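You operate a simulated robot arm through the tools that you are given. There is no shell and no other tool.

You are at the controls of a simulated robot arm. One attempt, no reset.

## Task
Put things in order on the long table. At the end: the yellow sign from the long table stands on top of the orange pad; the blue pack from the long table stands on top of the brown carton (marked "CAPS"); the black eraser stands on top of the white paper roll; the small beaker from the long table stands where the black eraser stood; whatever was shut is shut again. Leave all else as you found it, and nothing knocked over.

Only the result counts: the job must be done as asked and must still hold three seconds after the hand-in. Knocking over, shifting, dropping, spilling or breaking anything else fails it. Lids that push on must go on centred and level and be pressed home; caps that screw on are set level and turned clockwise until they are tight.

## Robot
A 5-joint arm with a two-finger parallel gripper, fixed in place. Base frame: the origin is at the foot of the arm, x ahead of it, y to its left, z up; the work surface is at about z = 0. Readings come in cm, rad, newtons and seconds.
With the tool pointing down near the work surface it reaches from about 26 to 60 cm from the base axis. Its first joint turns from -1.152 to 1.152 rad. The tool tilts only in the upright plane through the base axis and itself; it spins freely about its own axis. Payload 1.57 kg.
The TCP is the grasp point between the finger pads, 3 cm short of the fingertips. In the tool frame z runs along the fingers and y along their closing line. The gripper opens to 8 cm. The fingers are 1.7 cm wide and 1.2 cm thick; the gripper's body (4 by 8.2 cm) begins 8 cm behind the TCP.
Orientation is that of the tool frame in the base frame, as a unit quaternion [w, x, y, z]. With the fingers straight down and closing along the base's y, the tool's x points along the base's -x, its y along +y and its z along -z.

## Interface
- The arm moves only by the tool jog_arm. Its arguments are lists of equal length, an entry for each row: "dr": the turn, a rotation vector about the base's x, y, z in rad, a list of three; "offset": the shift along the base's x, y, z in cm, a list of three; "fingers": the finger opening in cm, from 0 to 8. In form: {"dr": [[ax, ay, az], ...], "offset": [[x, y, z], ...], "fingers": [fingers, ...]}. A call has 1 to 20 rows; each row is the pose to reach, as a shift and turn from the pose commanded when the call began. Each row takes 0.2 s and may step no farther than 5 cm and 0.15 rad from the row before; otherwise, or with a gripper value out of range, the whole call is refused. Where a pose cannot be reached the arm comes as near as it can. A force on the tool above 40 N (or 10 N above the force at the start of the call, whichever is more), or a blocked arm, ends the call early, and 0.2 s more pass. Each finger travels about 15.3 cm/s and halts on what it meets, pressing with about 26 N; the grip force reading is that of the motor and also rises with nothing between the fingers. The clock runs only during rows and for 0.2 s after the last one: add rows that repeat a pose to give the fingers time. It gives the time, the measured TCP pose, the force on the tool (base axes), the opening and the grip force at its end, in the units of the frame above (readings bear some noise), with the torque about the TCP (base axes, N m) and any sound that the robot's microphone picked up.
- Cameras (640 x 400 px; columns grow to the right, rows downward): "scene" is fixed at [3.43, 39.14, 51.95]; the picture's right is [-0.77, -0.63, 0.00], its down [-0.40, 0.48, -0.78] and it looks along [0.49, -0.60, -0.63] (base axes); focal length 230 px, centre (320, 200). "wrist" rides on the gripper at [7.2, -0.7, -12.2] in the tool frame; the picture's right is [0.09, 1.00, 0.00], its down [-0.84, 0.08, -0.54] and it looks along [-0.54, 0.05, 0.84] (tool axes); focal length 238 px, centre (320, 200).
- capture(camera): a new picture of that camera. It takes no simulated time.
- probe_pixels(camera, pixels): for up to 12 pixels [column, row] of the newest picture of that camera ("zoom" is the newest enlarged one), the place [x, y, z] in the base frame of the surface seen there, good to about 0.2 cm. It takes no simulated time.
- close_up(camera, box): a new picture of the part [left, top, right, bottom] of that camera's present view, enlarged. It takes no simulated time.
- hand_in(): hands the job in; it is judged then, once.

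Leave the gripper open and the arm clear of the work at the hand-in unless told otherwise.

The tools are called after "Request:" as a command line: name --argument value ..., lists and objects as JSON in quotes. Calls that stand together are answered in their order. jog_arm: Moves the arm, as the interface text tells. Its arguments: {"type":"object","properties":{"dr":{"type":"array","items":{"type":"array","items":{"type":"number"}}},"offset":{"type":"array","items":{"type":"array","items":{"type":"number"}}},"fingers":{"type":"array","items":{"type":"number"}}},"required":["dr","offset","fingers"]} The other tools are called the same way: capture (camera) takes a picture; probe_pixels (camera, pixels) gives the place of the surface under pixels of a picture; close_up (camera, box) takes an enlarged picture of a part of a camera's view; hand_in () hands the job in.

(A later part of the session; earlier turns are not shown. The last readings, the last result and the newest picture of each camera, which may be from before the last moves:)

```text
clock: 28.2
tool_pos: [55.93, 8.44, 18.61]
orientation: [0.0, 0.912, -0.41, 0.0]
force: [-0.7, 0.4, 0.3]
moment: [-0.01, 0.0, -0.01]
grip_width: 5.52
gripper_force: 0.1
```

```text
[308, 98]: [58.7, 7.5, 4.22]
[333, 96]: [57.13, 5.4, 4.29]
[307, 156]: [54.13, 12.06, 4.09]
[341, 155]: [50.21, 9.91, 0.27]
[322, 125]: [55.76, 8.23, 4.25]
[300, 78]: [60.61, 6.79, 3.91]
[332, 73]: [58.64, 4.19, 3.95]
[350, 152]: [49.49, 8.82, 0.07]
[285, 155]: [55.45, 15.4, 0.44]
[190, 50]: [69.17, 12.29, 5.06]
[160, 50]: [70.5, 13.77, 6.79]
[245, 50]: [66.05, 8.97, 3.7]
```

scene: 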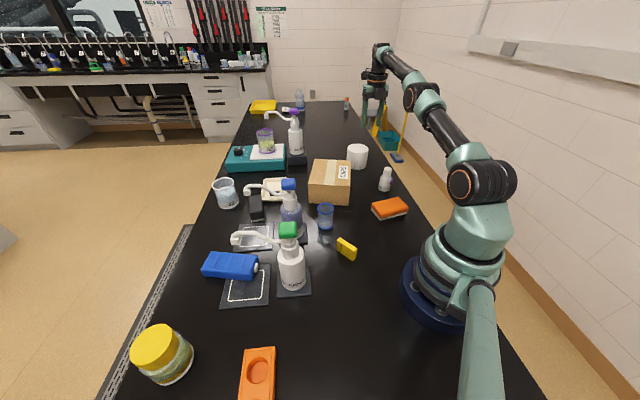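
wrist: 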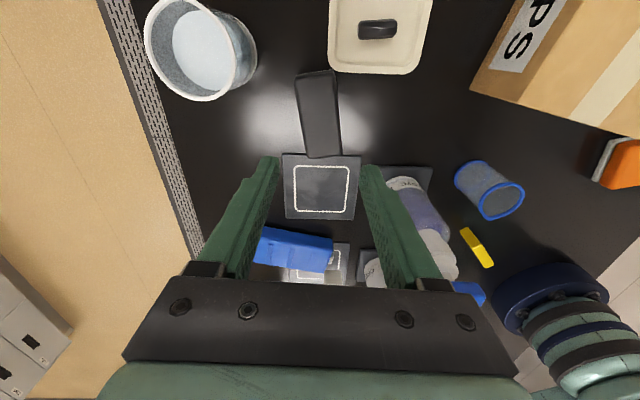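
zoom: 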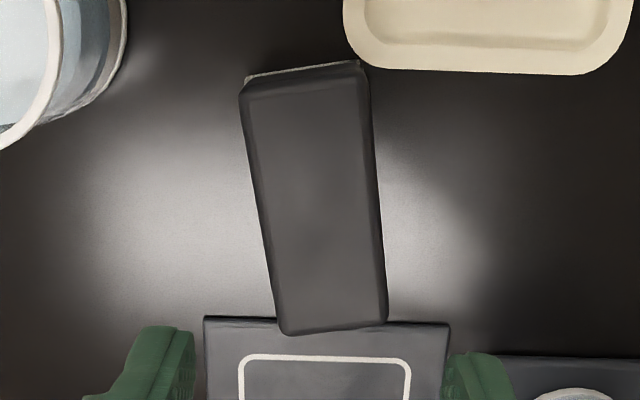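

Eraser centre ≈ [56.0, 8.15], long axis at ≈ −36.5°. I turn +0.209 rad, shift slightly and descend to z≈8 with 6.5 cm opening, then verify.

Request:
jog_arm --dr '[[0, 0, 0.1], [0, 0, 0.209], [0, 0, 0.209], [0, 0, 0.209], [0, 0, 0.209], [0, 0, 0.209]]' --offset '[[0.05, -0.3, 0], [0.05, -0.3, -2], [0.05, -0.3, -5], [0.05, -0.3, -8], [0.05, -0.3, -10.5], [0.05, -0.3, -10.5]]' --fingers '[6.5, 6.5, 6.5, 6.5, 6.5, 6.5]'

Request:
capture --camera "wrist"

Request:
capture --camera "scene"

```text
clock: 29.6
tool_pos: [56.05, 7.96, 8.09]
orientation: [0.001, 0.949, -0.314, 0.0]
force: [-0.5, 0.3, 0.9]
moment: [0.0, 0.03, 0.0]
grip_width: 6.5
gripper_force: 0.1
```

```text
taken
```

wrist: 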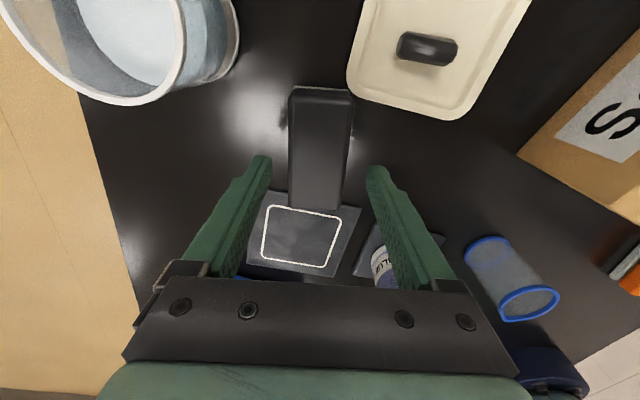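

```text
taken
```

scene: 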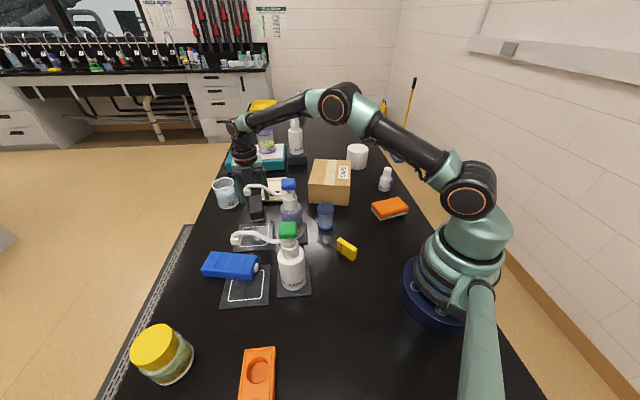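

The eraser is centred between the fingers. I descend to TCP z≈3.8 and close gradually.

Request:
jog_arm --dr '[[0, 0, 0], [0, 0, 0], [0, 0, 0], [0, 0, 0], [0, 0, 0], [0, 0, 0], [0, 0, 0], [0, 0, 0], [0, 0, 0]]' --offset '[[0, 0.1, -2], [0, 0.1, -3.5], [0, 0.1, -4.2], [0, 0.1, -4.2], [0, 0.1, -4.2], [0, 0.1, -4.2], [0, 0.1, -4.2], [0, 0.1, -4.2], [0, 0.1, -4.2]]' --fingers '[6.5, 6.5, 6.5, 5.5, 4.8, 4.2, 3.6, 3, 3]'

Request:
capture --camera "wrist"

```text
clock: 31.6
tool_pos: [56.17, 8.06, 3.95]
orientation: [0.001, 0.949, -0.314, 0.0]
force: [0.4, 0.6, -0.1]
moment: [0.01, 0.0, -0.01]
grip_width: 4.32
gripper_force: 26.0
```

```text
taken
```

wrist: 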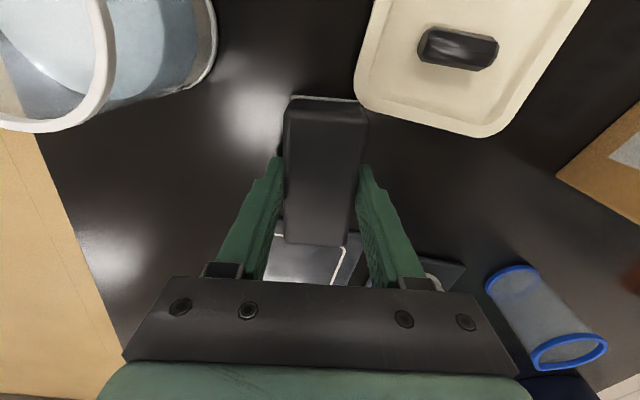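

Eraser gripped (4.32 cm wide, 26 N). I lift it 2.5 cm gently and check that it holds.

Request:
jog_arm --dr '[[0, 0, 0], [0, 0, 0], [0, 0, 0], [0, 0, 0], [0, 0, 0]]' --offset '[[0, 0, 0.4], [0, 0, 1], [0.5, 0, 1.8], [1, 0, 2.5], [1.4, 0, 2.5]]' --fingers '[3, 3, 3, 3, 3]'

Request:
capture --camera "wrist"

```text
clock: 32.8
tool_pos: [57.48, 8.14, 6.63]
orientation: [0.0, 0.949, -0.314, 0.0]
force: [0.4, 0.1, -0.5]
moment: [-0.04, 0.02, 0.01]
grip_width: 4.28
gripper_force: 26.8
```

```text
taken
```

wrist: 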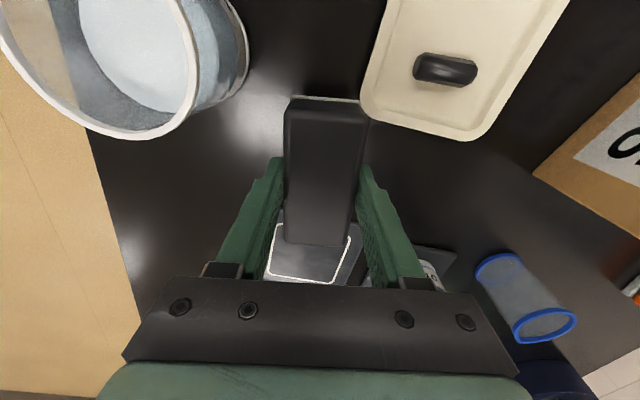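

It holds. Now I spin −2.368 rad slowly so that the eraser's long side points along the radius.

Request:
jog_arm --dr '[[0, 0, -0.118], [0, 0, -0.237], [0, 0, -0.355], [0, 0, -0.474], [0, 0, -0.592], [0, 0, -0.71], [0, 0, -0.829], [0, 0, -0.947], [0, 0, -1.066], [0, 0, -1.184], [0, 0, -1.302], [0, 0, -1.421], [0, 0, -1.539], [0, 0, -1.658], [0, 0, -1.776], [0, 0, -1.894], [0, 0, -2.013], [0, 0, -2.131], [0, 0, -2.25], [0, 0, -2.368]]' --offset '[[0, 0, 0], [0, 0, 0], [0, 0, 0], [0, 0, 0], [0, 0, 0], [0, 0, 0], [0, 0, 0], [0, 0, 0], [0, 0, 0], [0, 0, 0], [0, 0, 0], [0, 0, 0], [0, 0, 0], [0, 0, 0], [0, 0, 0], [0, 0, 0], [0, 0, 0], [0, 0, 0], [0, 0, 0], [0, 0, 0]]' --fingers '[3, 3, 3, 3, 3, 3, 3, 3, 3, 3, 3, 3, 3, 3, 3, 3, 3, 3, 3, 3]'

Request:
capture --camera "wrist"

Request:
capture --camera "scene"

```text
clock: 37.0
tool_pos: [57.45, 8.23, 6.44]
orientation: [0.001, -0.065, 0.998, 0.001]
force: [0.6, 0.0, -1.6]
moment: [0.03, -0.03, 0.03]
grip_width: 4.31
gripper_force: 26.1
```

```text
taken
```

wrist: 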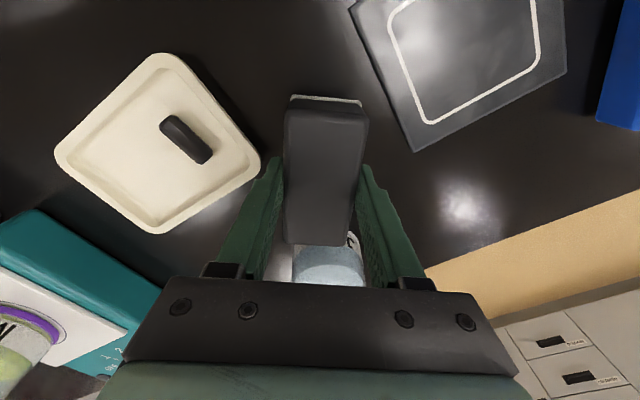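

```text
taken
```

scene: 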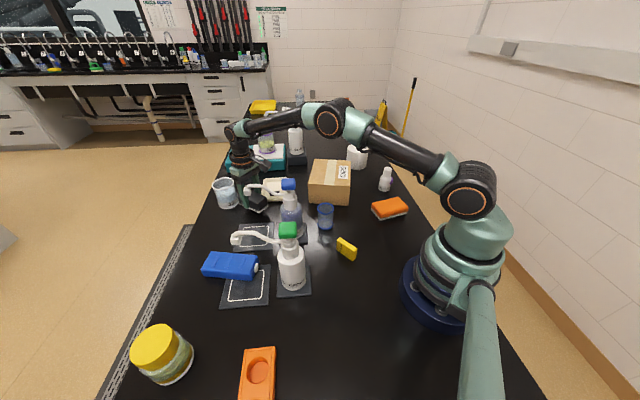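

The eraser is held level over free table, but the left finger looks close to the beige dish's corner (wrist pixel (258, 168)). I probe that.

Request:
probe_pixels --camera "wrist" --pixels '[[256, 170], [258, 160], [248, 150], [245, 190], [415, 148], [440, 140], [395, 100], [325, 260], [325, 150], [290, 240], [350, 240]]'

```text
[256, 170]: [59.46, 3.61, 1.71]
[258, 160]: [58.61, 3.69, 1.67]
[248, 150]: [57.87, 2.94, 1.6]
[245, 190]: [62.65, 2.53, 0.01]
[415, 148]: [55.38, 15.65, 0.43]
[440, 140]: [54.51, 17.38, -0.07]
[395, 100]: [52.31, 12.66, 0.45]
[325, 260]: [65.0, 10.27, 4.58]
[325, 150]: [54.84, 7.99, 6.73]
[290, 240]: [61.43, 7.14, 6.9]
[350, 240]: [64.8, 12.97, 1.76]
```

Dish corner at [59, 3.8]; I shift 1.2 cm left, lower the eraser to the table and open to 5.6 cm.

Request:
jog_arm --dr '[[0, 0, 0.016], [0, 0, 0.032], [0, 0, 0.032], [0, 0, 0.032], [0, 0, 0.032], [0, 0, 0.032], [0, 0, 0.032]]' --offset '[[0, 0.6, 0], [-0.1, 1.2, -0.3], [-0.1, 1.2, -1.2], [-0.1, 1.2, -2], [-0.1, 1.2, -2.4], [-0.1, 1.2, -2.55], [-0.1, 1.2, -2.55]]' --fingers '[3, 3, 3, 3, 3, 3, 3]'

Request:
capture --camera "wrist"

```text
clock: 38.6
tool_pos: [57.26, 9.39, 3.88]
orientation: [0.0, -0.083, 0.997, 0.0]
force: [-0.5, 0.2, 1.9]
moment: [-0.04, 0.07, -0.01]
grip_width: 4.29
gripper_force: 26.2
```

```text
taken
```

wrist: 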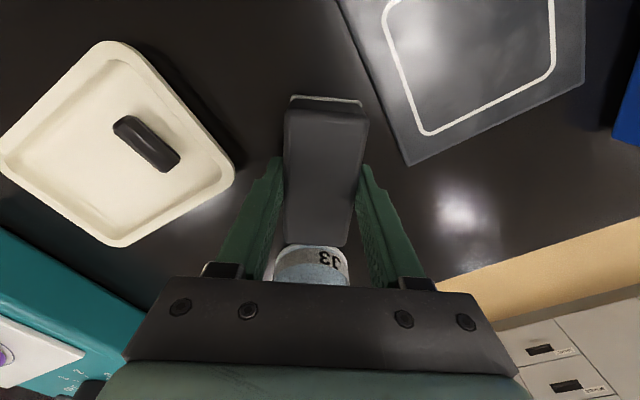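

The eraser rests on the table (1.9 N up). I open the fingers to 5.8, tilt the tool 0.15 rad outward about the grasp point and check.

Request:
jog_arm --dr '[[0, 0, 0], [0, 0, 0], [0, 0, 0], [0.008, -0.049, 0], [0.016, -0.099, 0], [0.0243, -0.148, 0], [0.0243, -0.148, 0]]' --offset '[[0, 0, 0.05], [0, 0, 0.05], [0, 0, 0.05], [0, 0, 0.05], [0, 0, 0.05], [0, 0, 0.05], [0, 0, 0.05]]' --fingers '[4.6, 5.2, 5.8, 5.8, 5.8, 5.8, 5.8]'

Request:
capture --camera "wrist"

Request:
capture --camera "scene"

```text
clock: 40.2
tool_pos: [57.29, 9.34, 3.92]
orientation: [0.075, -0.083, 0.994, 0.007]
force: [-0.1, -0.2, 0.0]
moment: [-0.05, -0.04, 0.03]
grip_width: 5.8
gripper_force: 0.1
```

```text
taken
```

wrist: 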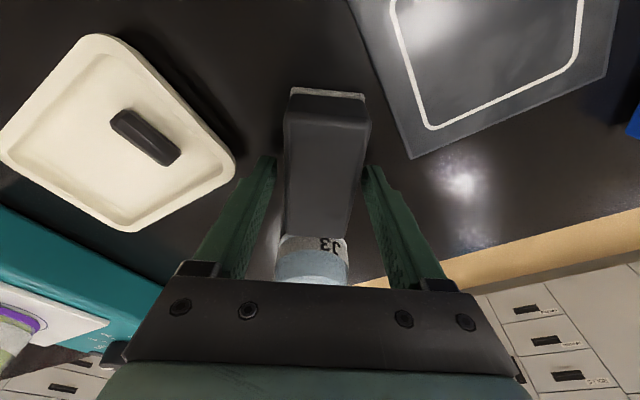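

```text
taken
```

scene: 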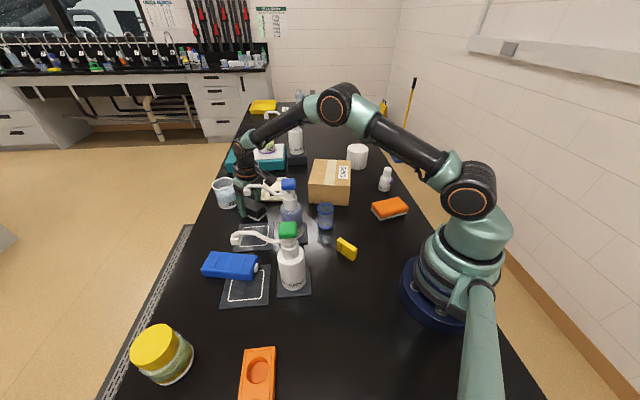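

The eraser stands free between the tilted fingers. I close again gradually.

Request:
jog_arm --dr '[[0, 0, 0], [0, 0, 0], [0, 0, 0], [0, 0, 0], [0, 0, 0]]' --offset '[[0, 0, 0], [0, 0, 0], [0, 0, 0], [0, 0, 0], [0, 0, 0]]' --fingers '[5.2, 4.6, 4, 3, 3]'

Request:
capture --camera "wrist"

```text
clock: 41.4
tool_pos: [57.19, 9.28, 3.96]
orientation: [0.074, -0.083, 0.994, 0.007]
force: [0.9, -0.1, -0.4]
moment: [0.01, -0.01, 0.03]
grip_width: 4.28
gripper_force: 25.9
```

```text
taken
```

wrist: 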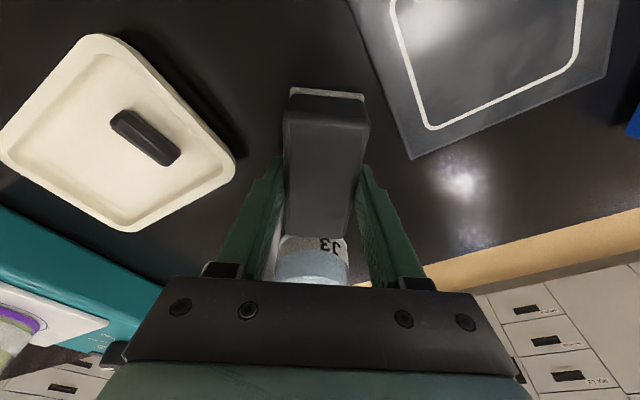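

Gripped again. I lift straight up to z≈17 and check.

Request:
jog_arm --dr '[[0, 0, 0], [0, 0, 0], [0, 0, 0], [0, 0, 0], [0, 0, 0], [0, 0, 0], [0, 0, 0], [0, 0, 0], [0, 0, 0]]' --offset '[[0, 0, 0.4], [0, 0, 1.2], [0, 0, 2.6], [0, 0, 4.4], [0, 0, 6.4], [0, 0, 8.6], [0, 0, 10.8], [0, 0, 12.4], [0, 0, 13.1]]' --fingers '[3, 3, 3, 3, 3, 3, 3, 3, 3]'

Request:
capture --camera "wrist"

```text
clock: 43.4
tool_pos: [57.24, 9.31, 17.02]
orientation: [0.074, -0.082, 0.994, 0.006]
force: [1.0, 0.2, -0.9]
moment: [0.01, -0.05, 0.01]
grip_width: 4.32
gripper_force: 26.0
```

```text
taken
```

wrist: 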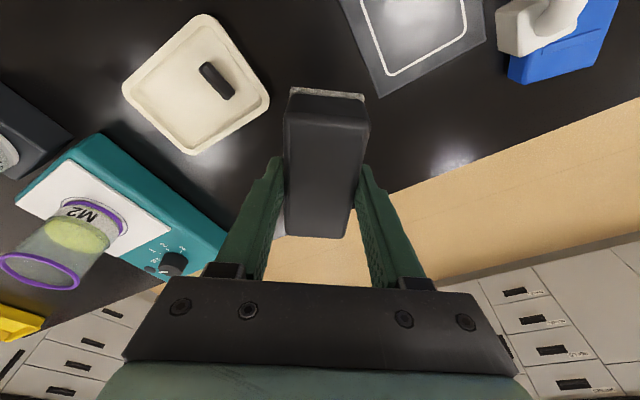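

Held well. I rotate around the base at r≈58, z≈17 towards the roll — first half.

Request:
jog_arm --dr '[[0, 0, -0.0428], [0, 0, -0.0857], [0, 0, -0.1285], [0, 0, -0.1714], [0, 0, -0.2142], [0, 0, -0.2571], [0, 0, -0.2999], [0, 0, -0.3428], [0, 0, -0.3856], [0, 0, -0.4285]]' --offset '[[0.34, -2.45, 0], [0.58, -4.92, 0], [0.72, -7.4, 0], [0.75, -9.89, 0], [0.67, -12.37, 0], [0.48, -14.84, 0], [0.19, -17.31, 0], [-0.2, -19.76, 0], [-0.7, -22.19, 0], [-1.31, -24.6, 0]]' --fingers '[3, 3, 3, 3, 3, 3, 3, 3, 3, 3]'

Request:
capture --camera "wrist"

```text
clock: 45.6
tool_pos: [56.18, -15.1, 17.0]
orientation: [0.074, 0.132, 0.988, -0.01]
force: [0.6, -0.1, -0.7]
moment: [0.03, 0.0, -0.02]
grip_width: 4.31
gripper_force: 25.5
```

```text
taken
```

wrist: 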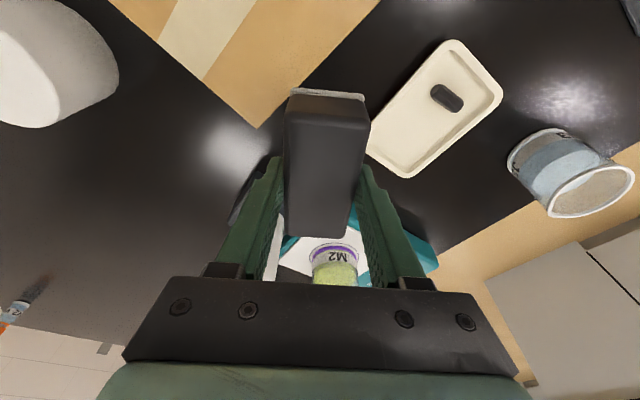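

Still held. Second half of the arc, ending just inward of the roll (r≈58).

Request:
jog_arm --dr '[[0, 0, -0.0428], [0, 0, -0.0857], [0, 0, -0.1285], [0, 0, -0.1714], [0, 0, -0.2142], [0, 0, -0.2571], [0, 0, -0.2999], [0, 0, -0.3428], [0, 0, -0.3856], [0, 0, -0.4285], [0, 0, -0.4285]]' --offset '[[-0.7, -2.38, 0], [-1.51, -4.73, 0], [-2.42, -7.04, 0], [-3.42, -9.31, 0], [-4.53, -11.53, 0], [-5.72, -13.71, 0], [-7.01, -15.83, 0], [-8.39, -17.9, 0], [-9.86, -19.9, 0], [-11.41, -21.84, 0], [-11.41, -21.84, 0]]' --fingers '[3, 3, 3, 3, 3, 3, 3, 3, 3, 3, 3]'

Request:
capture --camera "wrist"

Request:
capture --camera "scene"

```text
clock: 48.0
tool_pos: [44.69, -37.14, 17.11]
orientation: [0.071, 0.338, 0.938, -0.025]
force: [0.2, 0.4, -0.1]
moment: [-0.02, 0.0, -0.03]
grip_width: 4.3
gripper_force: 25.8
```

```text
taken
```

wrist: 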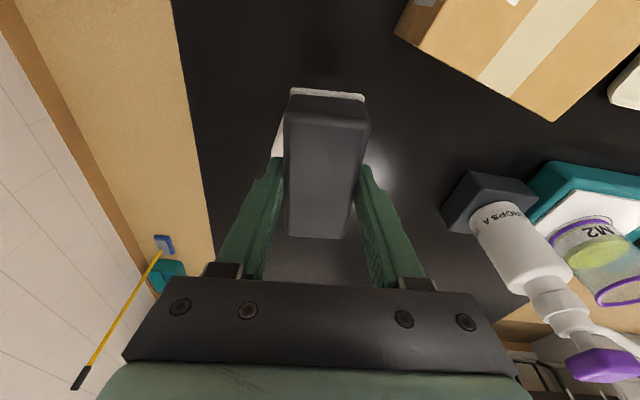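

```text
taken
```

scene: 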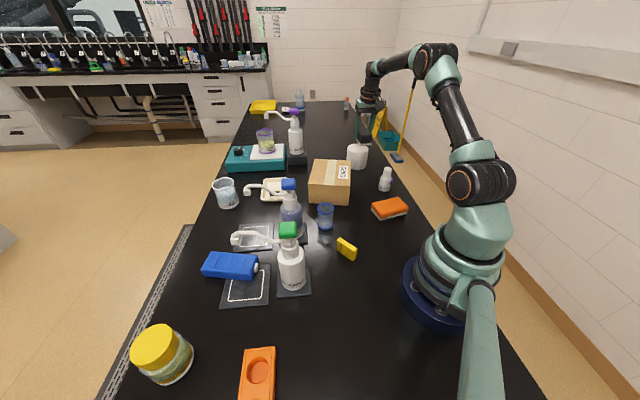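

The roll is right ahead-below. I move out over its centre at z≈14 (eraser's bottom at ≈10).

Request:
jog_arm --dr '[[0, 0, 0], [0, 0, 0], [0, 0, 0], [0, 0, 0], [0, 0, 0]]' --offset '[[0.7, -0.6, -1], [1.5, -1.3, -2], [2.3, -2, -2.7], [3.1, -2.75, -3], [3.1, -2.75, -3]]' --fingers '[3, 3, 3, 3, 3]'

Request:
close_up --camera "scene" --box '[325, 110, 395, 180]'

Request:
capture --camera "wrist"

```text
clock: 49.2
tool_pos: [47.72, -39.71, 14.09]
orientation: [0.07, 0.338, 0.938, -0.026]
force: [0.4, -0.3, -0.7]
moment: [0.0, -0.01, -0.01]
grip_width: 4.29
gripper_force: 26.3
```

```text
5.71 times, centred on (360, 145) of scene
```

zoom: 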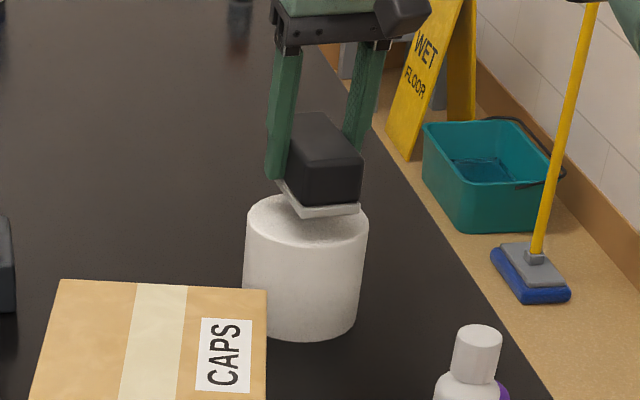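

```text
taken
```

wrist: 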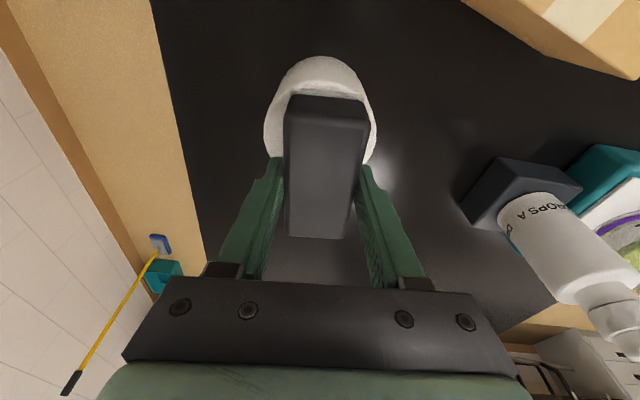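

The eraser hovers level, centred over the roll. I lower it by 2.05 cm and read the force.

Request:
jog_arm --dr '[[0, 0, 0], [0, 0, 0], [0, 0, 0], [0, 0, 0], [0, 0, 0]]' --offset '[[0, -0.15, -0.8], [0, -0.2, -1.5], [0, -0.2, -1.85], [0, -0.2, -2.0], [0, -0.2, -2.05]]' --fingers '[3, 3, 3, 3, 3]'

Request:
close_up --camera "scene" --box '[325, 110, 395, 180]'

```text
clock: 50.4
tool_pos: [47.68, -40.05, 12.01]
orientation: [0.07, 0.338, 0.938, -0.026]
force: [-1.2, 0.9, 1.0]
moment: [0.05, -0.01, 0.01]
grip_width: 4.33
gripper_force: 26.3
```

```text
5.71 times, centred on (360, 145) of scene
```

zoom: 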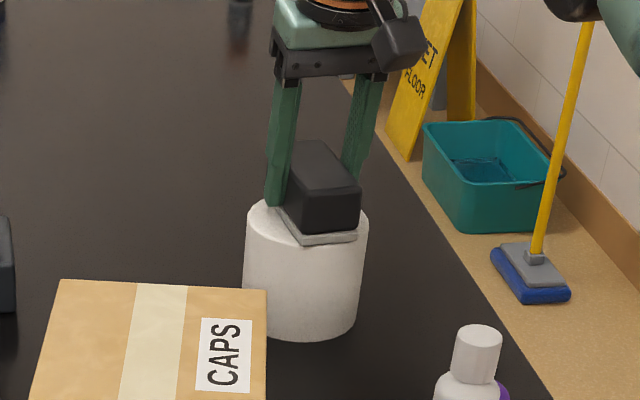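

Nearly touching (≈1 N). I lower 0.1 cm more and read again.

Request:
jog_arm --dr '[[0, 0, 0], [0, 0, 0]]' --offset '[[0, 0, -0.08], [0, 0, -0.12]]' --fingers '[3, 3]'

```text
clock: 51.0
tool_pos: [47.63, -39.96, 12.15]
orientation: [0.071, 0.337, 0.938, -0.026]
force: [-0.3, -0.9, 5.9]
moment: [0.13, 0.08, -0.01]
grip_width: 4.29
gripper_force: 25.6
```

Contact at 5.9 N. I relax by 0.1 cm and open slowly to 5.8 cm.

Request:
jog_arm --dr '[[0, 0, 0], [0, 0, 0], [0, 0, 0], [0, 0, 0], [0, 0, 0], [0, 0, 0]]' --offset '[[0, 0, 0.1], [0, 0, 0.1], [0, 0, 0.1], [0, 0, 0.1], [0, 0, 0.1], [0, 0, 0.1]]' --fingers '[3, 4.4, 4.8, 5.2, 5.6, 5.8]'

Request:
close_up --camera "scene" --box '[325, 110, 395, 180]'

Request:
capture --camera "wrist"

```text
clock: 52.4
tool_pos: [47.73, -39.99, 12.14]
orientation: [0.071, 0.338, 0.938, -0.026]
force: [-0.6, -0.2, 0.5]
moment: [-0.02, 0.02, 0.01]
grip_width: 5.79
gripper_force: 0.0
```

```text
5.71 times, centred on (360, 145) of scene
```

zoom: 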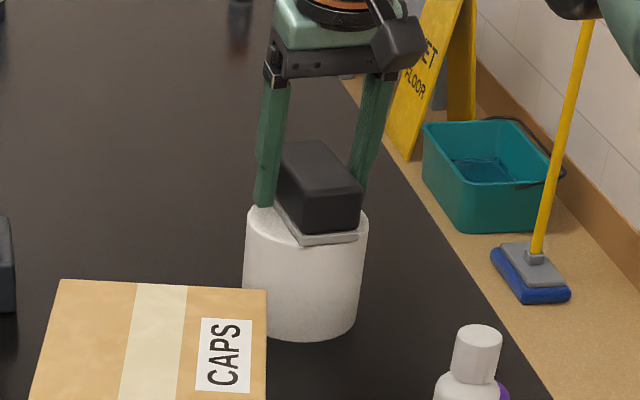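

```text
taken
```

wrist: 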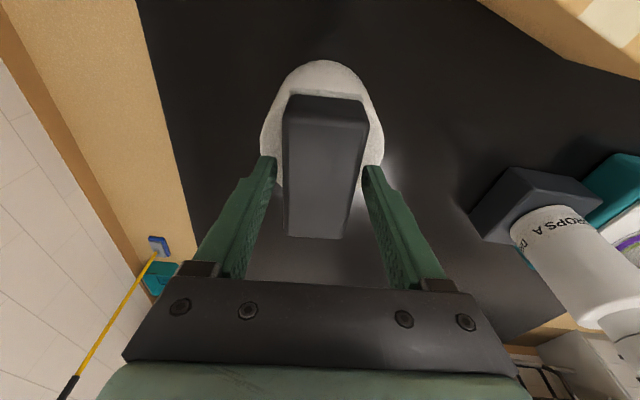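

The eraser rests on the roll. I back out along the tool axis and retreat inward.

Request:
jog_arm --dr '[[0, 0, 0], [0, 0, 0], [0, 0, 0], [0, 0, 0], [0, 0, 0], [0, 0, 0]]' --offset '[[-0.14, 0.11, 1.19], [-0.27, 0.23, 2.37], [-0.41, 0.34, 3.56], [-0.9, 0.8, 4.4], [-2.2, 1.9, 5.4], [-4, 3.4, 6]]' --fingers '[5.8, 5.8, 5.8, 5.8, 5.8, 5.8]'

Request:
capture --camera "wrist"

Request:
close_up --camera "scene" --box '[325, 110, 395, 180]'

```text
clock: 53.8
tool_pos: [43.66, -36.62, 17.92]
orientation: [0.07, 0.338, 0.938, -0.026]
force: [0.9, 0.3, 0.1]
moment: [0.0, 0.01, 0.0]
grip_width: 5.79
gripper_force: 0.0
```

```text
taken
```

wrist: 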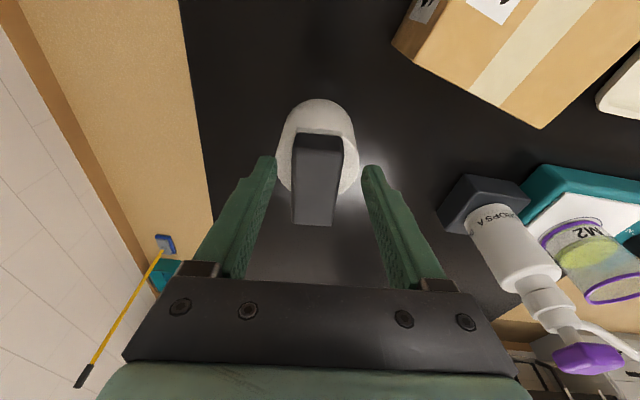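

```text
5.71 times, centred on (360, 145) of scene
```

zoom: 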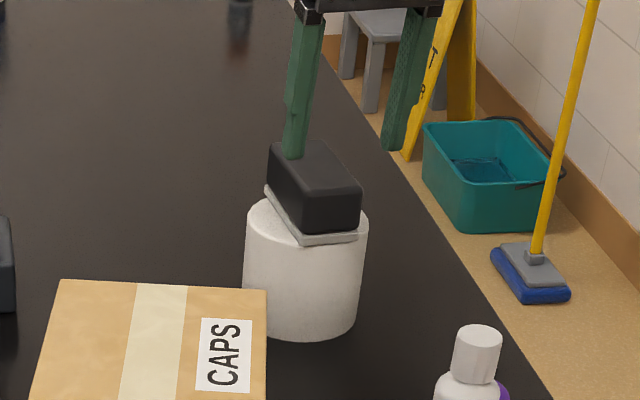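

The eraser stands well on the roll. I level the tool again, then sweep to above the small blue beaker.

Request:
jog_arm --dr '[[0.032, 0.038, 0], [0.064, 0.077, 0], [0.096, 0.115, 0]]' --offset '[[-1, 1.2, 0], [-2, 2.4, 0], [-3, 3.6, 0]]' --fingers '[7, 7.5, 7.5]'

Request:
jog_arm --dr '[[0, 0, 0.061], [0, 0, 0.122], [0, 0, 0.184], [0, 0, 0.245], [0, 0, 0.306], [0, 0, 0.367], [0, 0, 0.428], [0, 0, 0.49], [0, 0, 0.551], [0, 0, 0.612], [0, 0, 0.612]]' --offset '[[-0.5, 3, 0], [-1, 6, 0], [-1.5, 9, 0], [-2, 12, 0], [-2.5, 15, 0], [-3, 18, 0], [-3.5, 21, 0], [-4, 24, 0], [-4.5, 27, 0], [-5, 30, 0], [-5, 30, 0]]' --fingers '[7.5, 7.5, 7.5, 7.5, 7.5, 7.5, 7.5, 7.5, 7.5, 7.5, 7.5]'

Request:
capture --camera "wrist"

Request:
capture --camera "scene"

```text
clock: 54.6
tool_pos: [40.62, -33.02, 17.97]
orientation: [-0.001, 0.339, 0.941, 0.0]
force: [0.2, -0.7, -0.3]
moment: [0.02, -0.04, -0.03]
grip_width: 7.53
gripper_force: 0.2
```

```text
clock: 57.0
tool_pos: [35.68, -3.17, 17.89]
orientation: [0.0, 0.039, 0.999, 0.0]
force: [0.1, -0.5, 0.1]
moment: [0.04, -0.04, -0.02]
grip_width: 7.49
gripper_force: 0.1
```

```text
taken
```

wrist: 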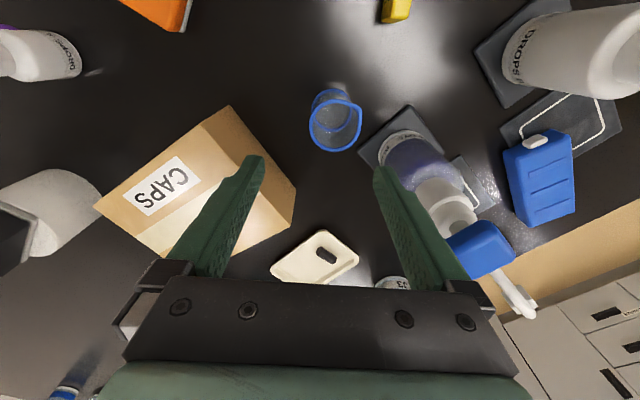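

```text
taken
```

scene: 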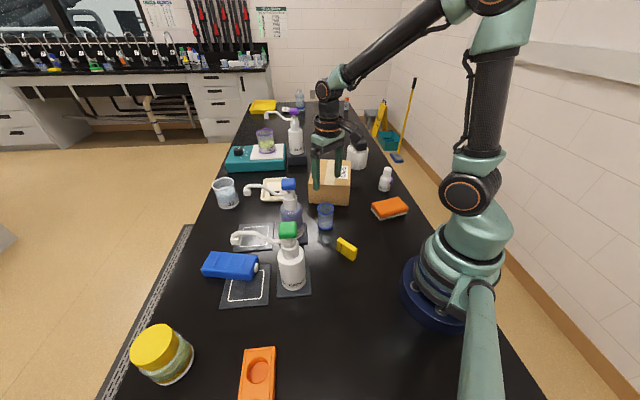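

I enlarge the beaker in both views to find its centre, size and contents.

Request:
close_up --camera "wrist" --box '[290, 70, 390, 170]'

Request:
probe_pixels --camera "wrist" --pixels '[[308, 125], [363, 125], [335, 104], [335, 150], [313, 112], [357, 112], [318, 145], [354, 145], [312, 98], [350, 95], [330, 90]]'

Request:
close_up --camera "scene" --box '[300, 190, 355, 245]'

```text
4.00 times, centred on (340, 120) of wrist
```

zoom: 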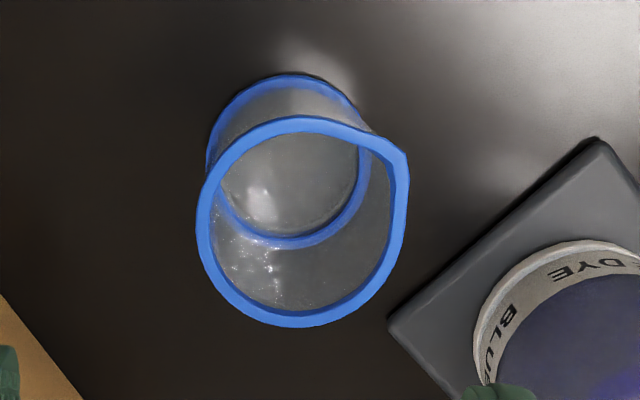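

```text
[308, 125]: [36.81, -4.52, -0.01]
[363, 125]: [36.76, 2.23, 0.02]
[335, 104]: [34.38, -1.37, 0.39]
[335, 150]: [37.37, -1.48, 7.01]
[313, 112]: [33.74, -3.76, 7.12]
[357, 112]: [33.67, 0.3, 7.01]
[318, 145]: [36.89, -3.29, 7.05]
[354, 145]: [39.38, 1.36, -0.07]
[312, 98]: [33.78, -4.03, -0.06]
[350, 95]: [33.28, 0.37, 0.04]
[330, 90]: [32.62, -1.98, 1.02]
```

```text
7.27 times, centred on (328, 218) of scene
```

zoom: 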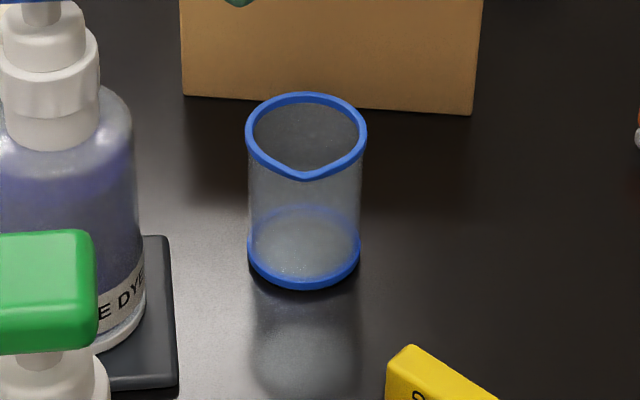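

The beaker is empty-looking: centre ≈ [35.1, −1.85], outer radius 2.5, rim z=7, pouring lip towards [33.7, 0.3]. I turn −0.5 rad so the fingers avoid the lip, centre above it, and come down to z≈10 first.

Request:
jog_arm --dr '[[0, 0, -0.125], [0, 0, -0.25], [0, 0, -0.375], [0, 0, -0.5], [0, 0, -0.5], [0, 0, -0.5], [0, 0, -0.5]]' --offset '[[-0.15, 0.35, 0], [-0.3, 0.7, 0], [-0.45, 1, 0], [-0.58, 1.32, -1], [-0.58, 1.32, -4], [-0.58, 1.32, -6.5], [-0.58, 1.32, -6.5]]' --fingers '[7.5, 7.5, 7.5, 7.5, 7.5, 7.5, 7.5]'

Request:
capture --camera "wrist"

Request:
close_up --camera "scene" --box '[280, 150, 380, 250]'

```text
clock: 58.6
tool_pos: [35.34, -1.59, 11.65]
orientation: [0.0, 0.286, 0.958, 0.0]
force: [0.2, 0.1, -0.1]
moment: [0.01, 0.05, -0.03]
grip_width: 7.5
gripper_force: 0.0
```

```text
taken
```

wrist: 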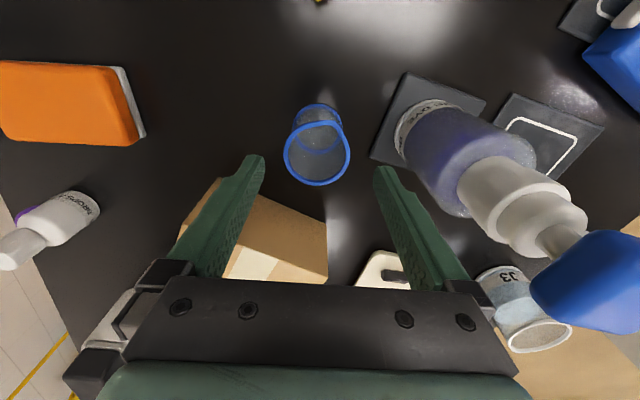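

```text
4.00 times, centred on (330, 200) of scene
```

zoom: 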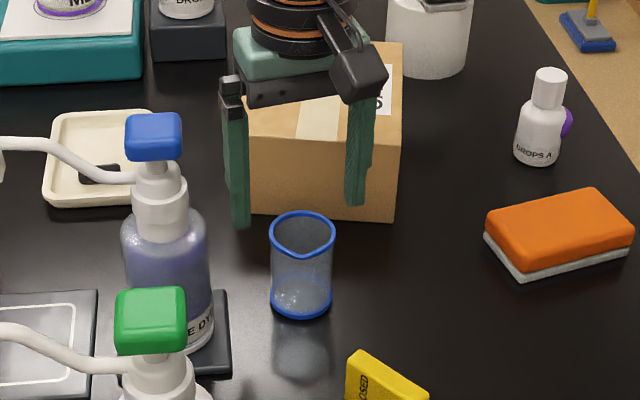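

The view agrees with the pose to 0.3 cm. I probe the mat corner next to the right finger before going down.

Request:
probe_pixels --camera "wrist" --pixels '[[372, 152], [390, 160], [378, 135], [405, 75], [420, 170], [317, 185], [286, 150], [348, 150]]'

```text
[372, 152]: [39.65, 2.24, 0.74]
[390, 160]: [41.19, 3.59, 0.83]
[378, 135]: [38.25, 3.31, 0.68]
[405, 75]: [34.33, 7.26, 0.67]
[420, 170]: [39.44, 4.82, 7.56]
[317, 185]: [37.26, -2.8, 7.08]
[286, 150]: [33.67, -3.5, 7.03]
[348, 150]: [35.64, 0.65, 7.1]
```

Clearance to the mat is about 1 cm. I shift slightly to centre [35.17, −1.7], descend to z≈3.9 with 7 cm opening.

Request:
jog_arm --dr '[[0, 0, 0], [0, 0, 0], [0, 0, 0], [0, 0, 0], [0, 0, 0], [0, 0, 0]]' --offset '[[-0.15, -0.12, -1], [-0.15, -0.12, -3], [-0.15, -0.12, -5], [-0.15, -0.12, -6.8], [-0.15, -0.12, -7.7], [-0.15, -0.12, -7.7]]' --fingers '[7, 7, 7, 7, 7, 7]'

Request:
capture --camera "wrist"

```text
clock: 60.0
tool_pos: [35.12, -1.77, 3.81]
orientation: [0.0, 0.286, 0.958, 0.0]
force: [-0.7, -1.0, 1.2]
moment: [0.04, 0.02, -0.01]
grip_width: 6.97
gripper_force: 0.1
```

```text
taken
```

wrist: 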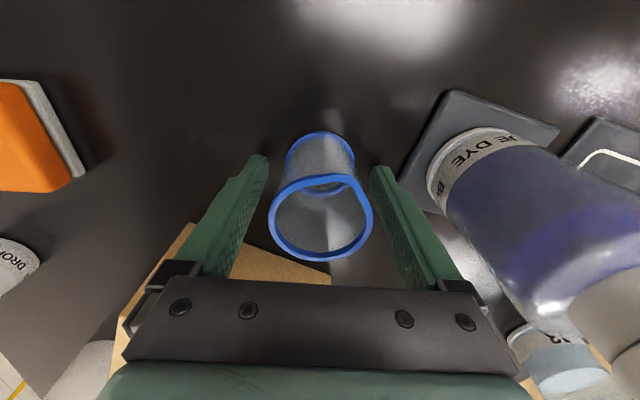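

The beaker is between the fingers. I close gradually.

Request:
jog_arm --dr '[[0, 0, 0], [0, 0, 0], [0, 0, 0], [0, 0, 0], [0, 0, 0], [0, 0, 0]]' --offset '[[0, 0, 0], [0, 0, 0], [0, 0, 0], [0, 0, 0], [0, 0, 0], [0, 0, 0]]' --fingers '[6.2, 5.6, 5.2, 4.8, 4.2, 4.2]'

Request:
capture --camera "wrist"

```text
clock: 61.4
tool_pos: [34.98, -1.73, 3.72]
orientation: [0.0, 0.286, 0.958, 0.0]
force: [0.0, -0.2, 0.7]
moment: [-0.02, 0.0, 0.01]
grip_width: 4.67
gripper_force: 25.6
```

```text
taken
```

wrist: 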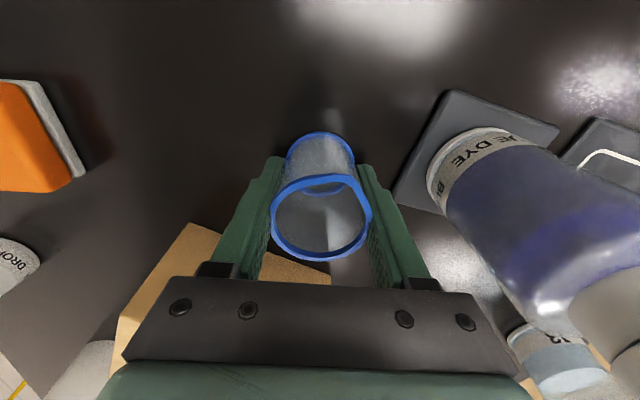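

Gripped at 4.67 cm. I lift slowly, first to z≈9, then to z≈15.

Request:
jog_arm --dr '[[0, 0, 0], [0, 0, 0], [0, 0, 0], [0, 0, 0], [0, 0, 0], [0, 0, 0], [0, 0, 0], [0, 0, 0], [0, 0, 0]]' --offset '[[0, 0, 0.4], [0, 0, 1.2], [0, 0, 2.4], [0, 0, 4], [0, 0, 5.8], [0, 0, 7.6], [0, 0, 9.4], [0, 0, 10.8], [0, 0, 11.3]]' --fingers '[4.2, 4.2, 4.2, 4.2, 4.2, 4.2, 4.2, 4.2, 4.2]'

Request:
capture --camera "wrist"

```text
clock: 63.4
tool_pos: [34.94, -1.74, 15.18]
orientation: [0.0, 0.286, 0.958, 0.0]
force: [-0.3, 0.5, 0.7]
moment: [0.04, 0.05, -0.01]
grip_width: 4.66
gripper_force: 26.5
```

```text
taken
```

wrist: 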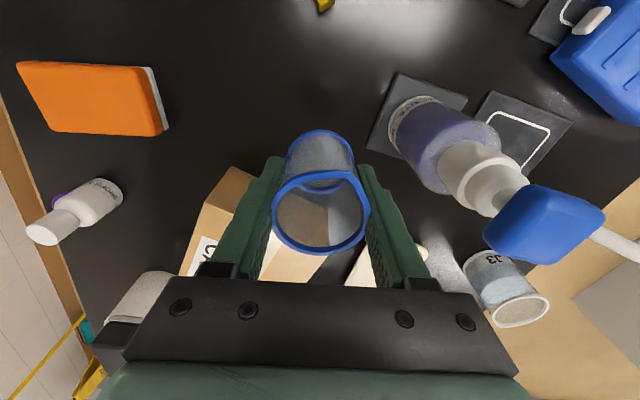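

Held. I carry it first to [46, −2] (past the blue dispenser on the carton side), slowly turning back the yaw.

Request:
jog_arm --dr '[[0, 0, 0.04], [0, 0, 0.09], [0, 0, 0.14], [0, 0, 0.19], [0, 0, 0.24], [0, 0, 0.29], [0, 0, 0.34], [0, 0, 0.36]]' --offset '[[0.9, -0.03, 0], [2.4, -0.07, 0], [4, -0.1, 0], [5.6, -0.15, 0], [7.2, -0.18, 0], [8.8, -0.2, 0], [10.2, -0.25, 0], [11.05, -0.26, 0]]' --fingers '[4.2, 4.2, 4.2, 4.2, 4.2, 4.2, 4.2, 4.2]'

Request:
capture --camera "wrist"

```text
clock: 65.2
tool_pos: [46.1, -2.07, 15.16]
orientation: [0.0, 0.109, 0.994, 0.0]
force: [-0.6, -0.3, -0.7]
moment: [-0.02, -0.01, -0.01]
grip_width: 4.63
gripper_force: 26.0
```

```text
taken
```

wrist: 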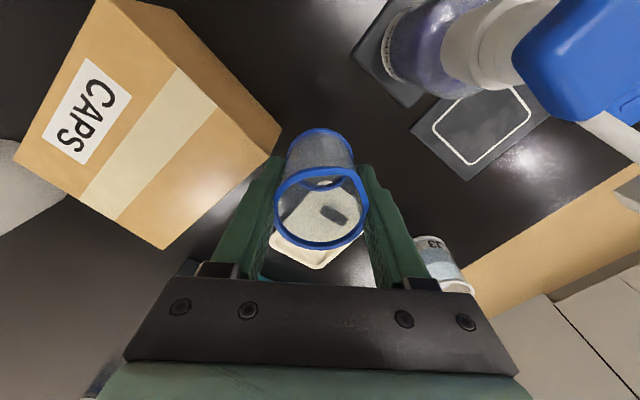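

Still held. Next segment to above the eraser's old spot [56.0, 8.15].

Request:
jog_arm --dr '[[0, 0, 0.03], [0, 0, 0.08], [0, 0, 0.13], [0, 0, 0.18], [0, 0, 0.23], [0, 0, 0.28], [0, 0, 0.33], [0, 0, 0.37], [0, 0, 0.39], [0, 0, 0.39]]' --offset '[[0.6, 0.6, 0], [1.7, 1.75, 0], [2.9, 3, 0], [4.1, 4.2, 0], [5.3, 5.5, 0], [6.5, 6.7, 0], [7.7, 7.9, 0], [8.8, 9.1, 0], [9.9, 10.2, 0], [9.9, 10.2, 0]]' --fingers '[4.2, 4.2, 4.2, 4.2, 4.2, 4.2, 4.2, 4.2, 4.2, 4.2]'

Request:
capture --camera "wrist"

Request:
capture --camera "scene"

```text
clock: 67.4
tool_pos: [56.02, 8.18, 14.94]
orientation: [0.0, -0.085, 0.996, 0.0]
force: [0.4, 0.0, -0.4]
moment: [-0.02, 0.02, -0.01]
grip_width: 4.55
gripper_force: 26.1
```

```text
taken
```

wrist: 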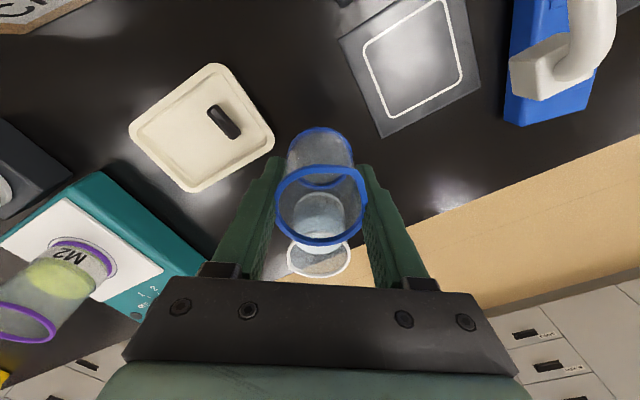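

```text
taken
```

scene: 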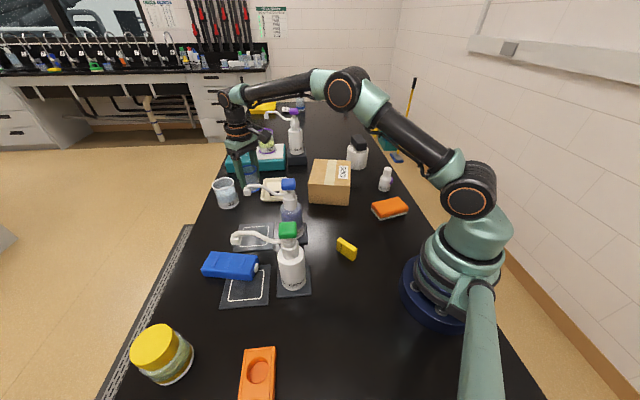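

The grip width is creeping (4.67→4.55), so the beaker may be sliding slowly. I lower promptly to z≈6.5 and check.

Request:
jog_arm --dr '[[0, 0, 0], [0, 0, 0], [0, 0, 0], [0, 0, 0], [0, 0, 0]]' --offset '[[0, 0, -1], [0, 0, -3], [0, 0, -5.2], [0, 0, -7.2], [0, 0, -8.4]]' --fingers '[4.2, 4.2, 4.2, 4.2, 4.2]'

Request:
capture --camera "wrist"

Request:
close_up --camera "scene" --box '[200, 140, 310, 240]'

```text
clock: 68.6
tool_pos: [55.99, 7.97, 6.77]
orientation: [0.001, -0.086, 0.996, 0.0]
force: [0.1, -0.2, 0.4]
moment: [0.01, 0.0, 0.0]
grip_width: 4.5
gripper_force: 25.9
```

```text
taken
```

wrist: 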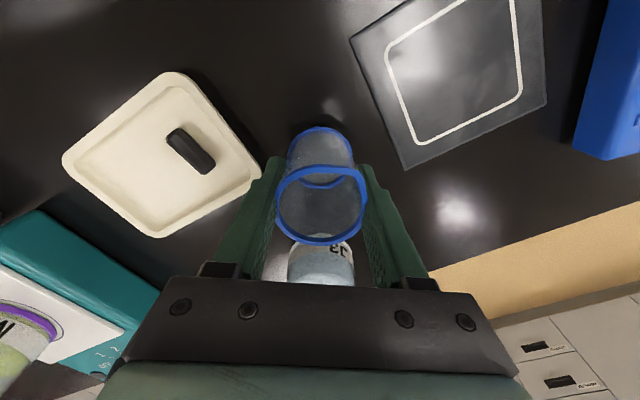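

```text
4.00 times, centred on (255, 190) of scene
```

zoom: 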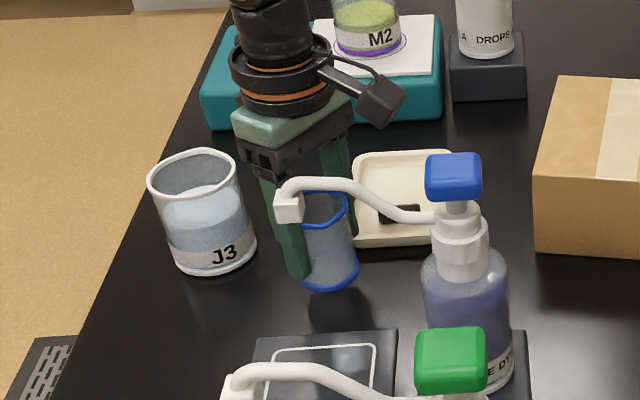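

Upright and over the spot. I lower in small steps until the force shows contact.

Request:
jog_arm --dr '[[0, 0, 0], [0, 0, 0], [0, 0, 0], [0, 0, 0]]' --offset '[[0, 0.15, -0.6], [0, 0.15, -1.2], [0, 0.15, -1.7], [0, 0.15, -2.0]]' --fingers '[4.2, 4.2, 4.2, 4.2]'

Request:
close_up --camera "scene" --box '[220, 170, 310, 230]'

```text
clock: 69.6
tool_pos: [55.98, 8.21, 5.04]
orientation: [0.002, -0.086, 0.996, 0.0]
force: [-3.8, -0.5, 12.5]
moment: [-0.07, 0.25, 0.05]
grip_width: 4.52
gripper_force: 26.3
```

```text
6.67 times, centred on (265, 200) of scene
```

zoom: 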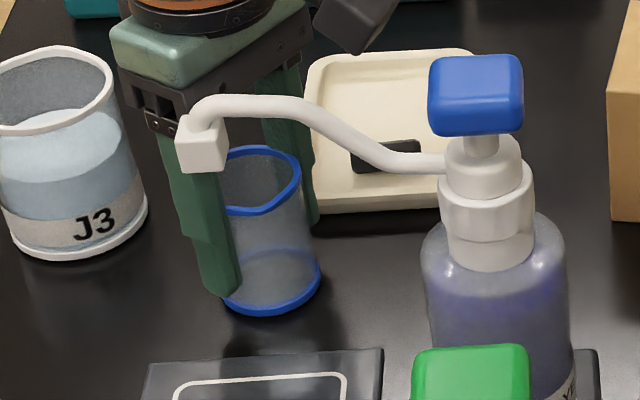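

Contact at 12.5 N (it had slid down about 1.3 cm). I relax upward 0.15 cm and open slowly.

Request:
jog_arm --dr '[[0, 0, 0], [0, 0, 0], [0, 0, 0], [0, 0, 0], [0, 0, 0], [0, 0, 0]]' --offset '[[0, 0, 0.12], [0, 0, 0.15], [0, 0, 0.15], [0, 0, 0.15], [0, 0, 0.15], [0, 0, 0.15]]' --fingers '[4.2, 4.7, 5, 5.4, 5.8, 6.2]'

Request:
close_up --camera "scene" --box '[220, 170, 310, 230]'

Request:
capture --camera "wrist"

```text
clock: 71.0
tool_pos: [55.91, 8.05, 4.89]
orientation: [0.0, -0.086, 0.996, 0.001]
force: [0.3, -0.6, 0.2]
moment: [-0.01, 0.02, -0.02]
grip_width: 6.18
gripper_force: 0.0
```

```text
6.67 times, centred on (265, 200) of scene
```

zoom: 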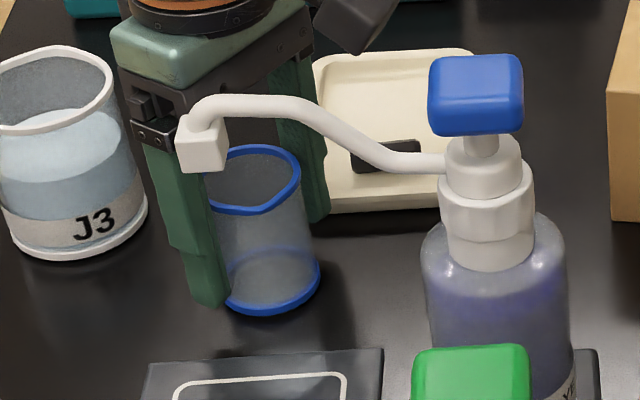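

```text
taken
```

wrist: 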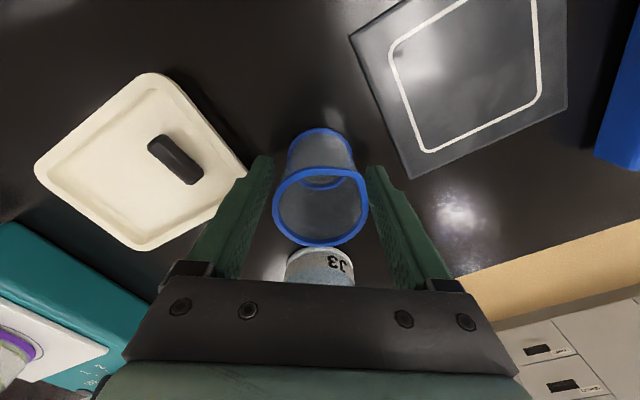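

The beaker stands free. I rise straight up to z≈18.

Request:
jog_arm --dr '[[0, 0, 0], [0, 0, 0], [0, 0, 0], [0, 0, 0], [0, 0, 0], [0, 0, 0]]' --offset '[[0, 0, 1], [0, 0, 3], [0, 0, 5.5], [0, 0, 8.5], [0, 0, 11], [0, 0, 13]]' --fingers '[6.3, 6.3, 6.3, 6.3, 6.3, 6.3]'

Request:
capture --camera "wrist"

Request:
capture --camera "scene"

```text
clock: 72.4
tool_pos: [56.18, 8.24, 17.78]
orientation: [0.0, -0.086, 0.996, 0.0]
force: [-0.1, -1.2, 0.7]
moment: [0.0, 0.01, -0.01]
grip_width: 6.29
gripper_force: 0.0
```

```text
taken
```

wrist: 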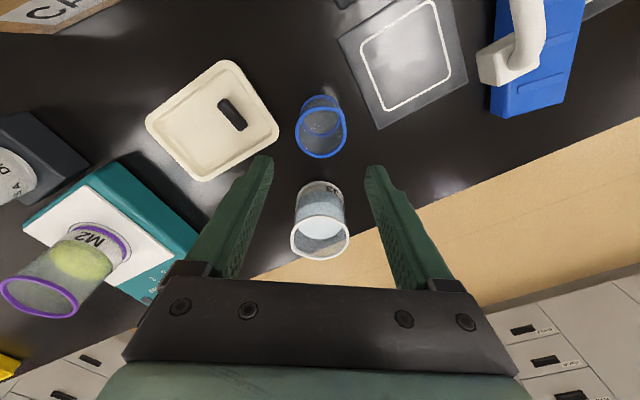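

```text
taken
```

scene: 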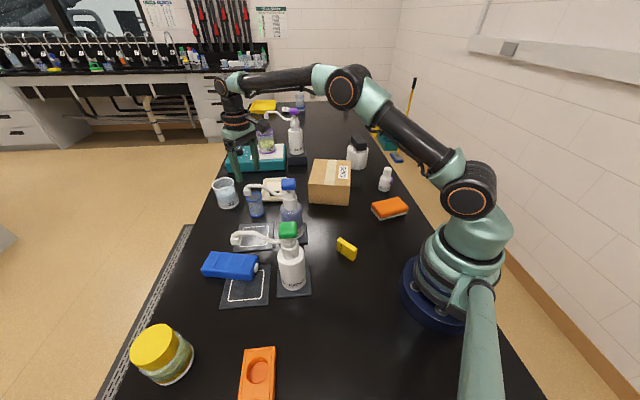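

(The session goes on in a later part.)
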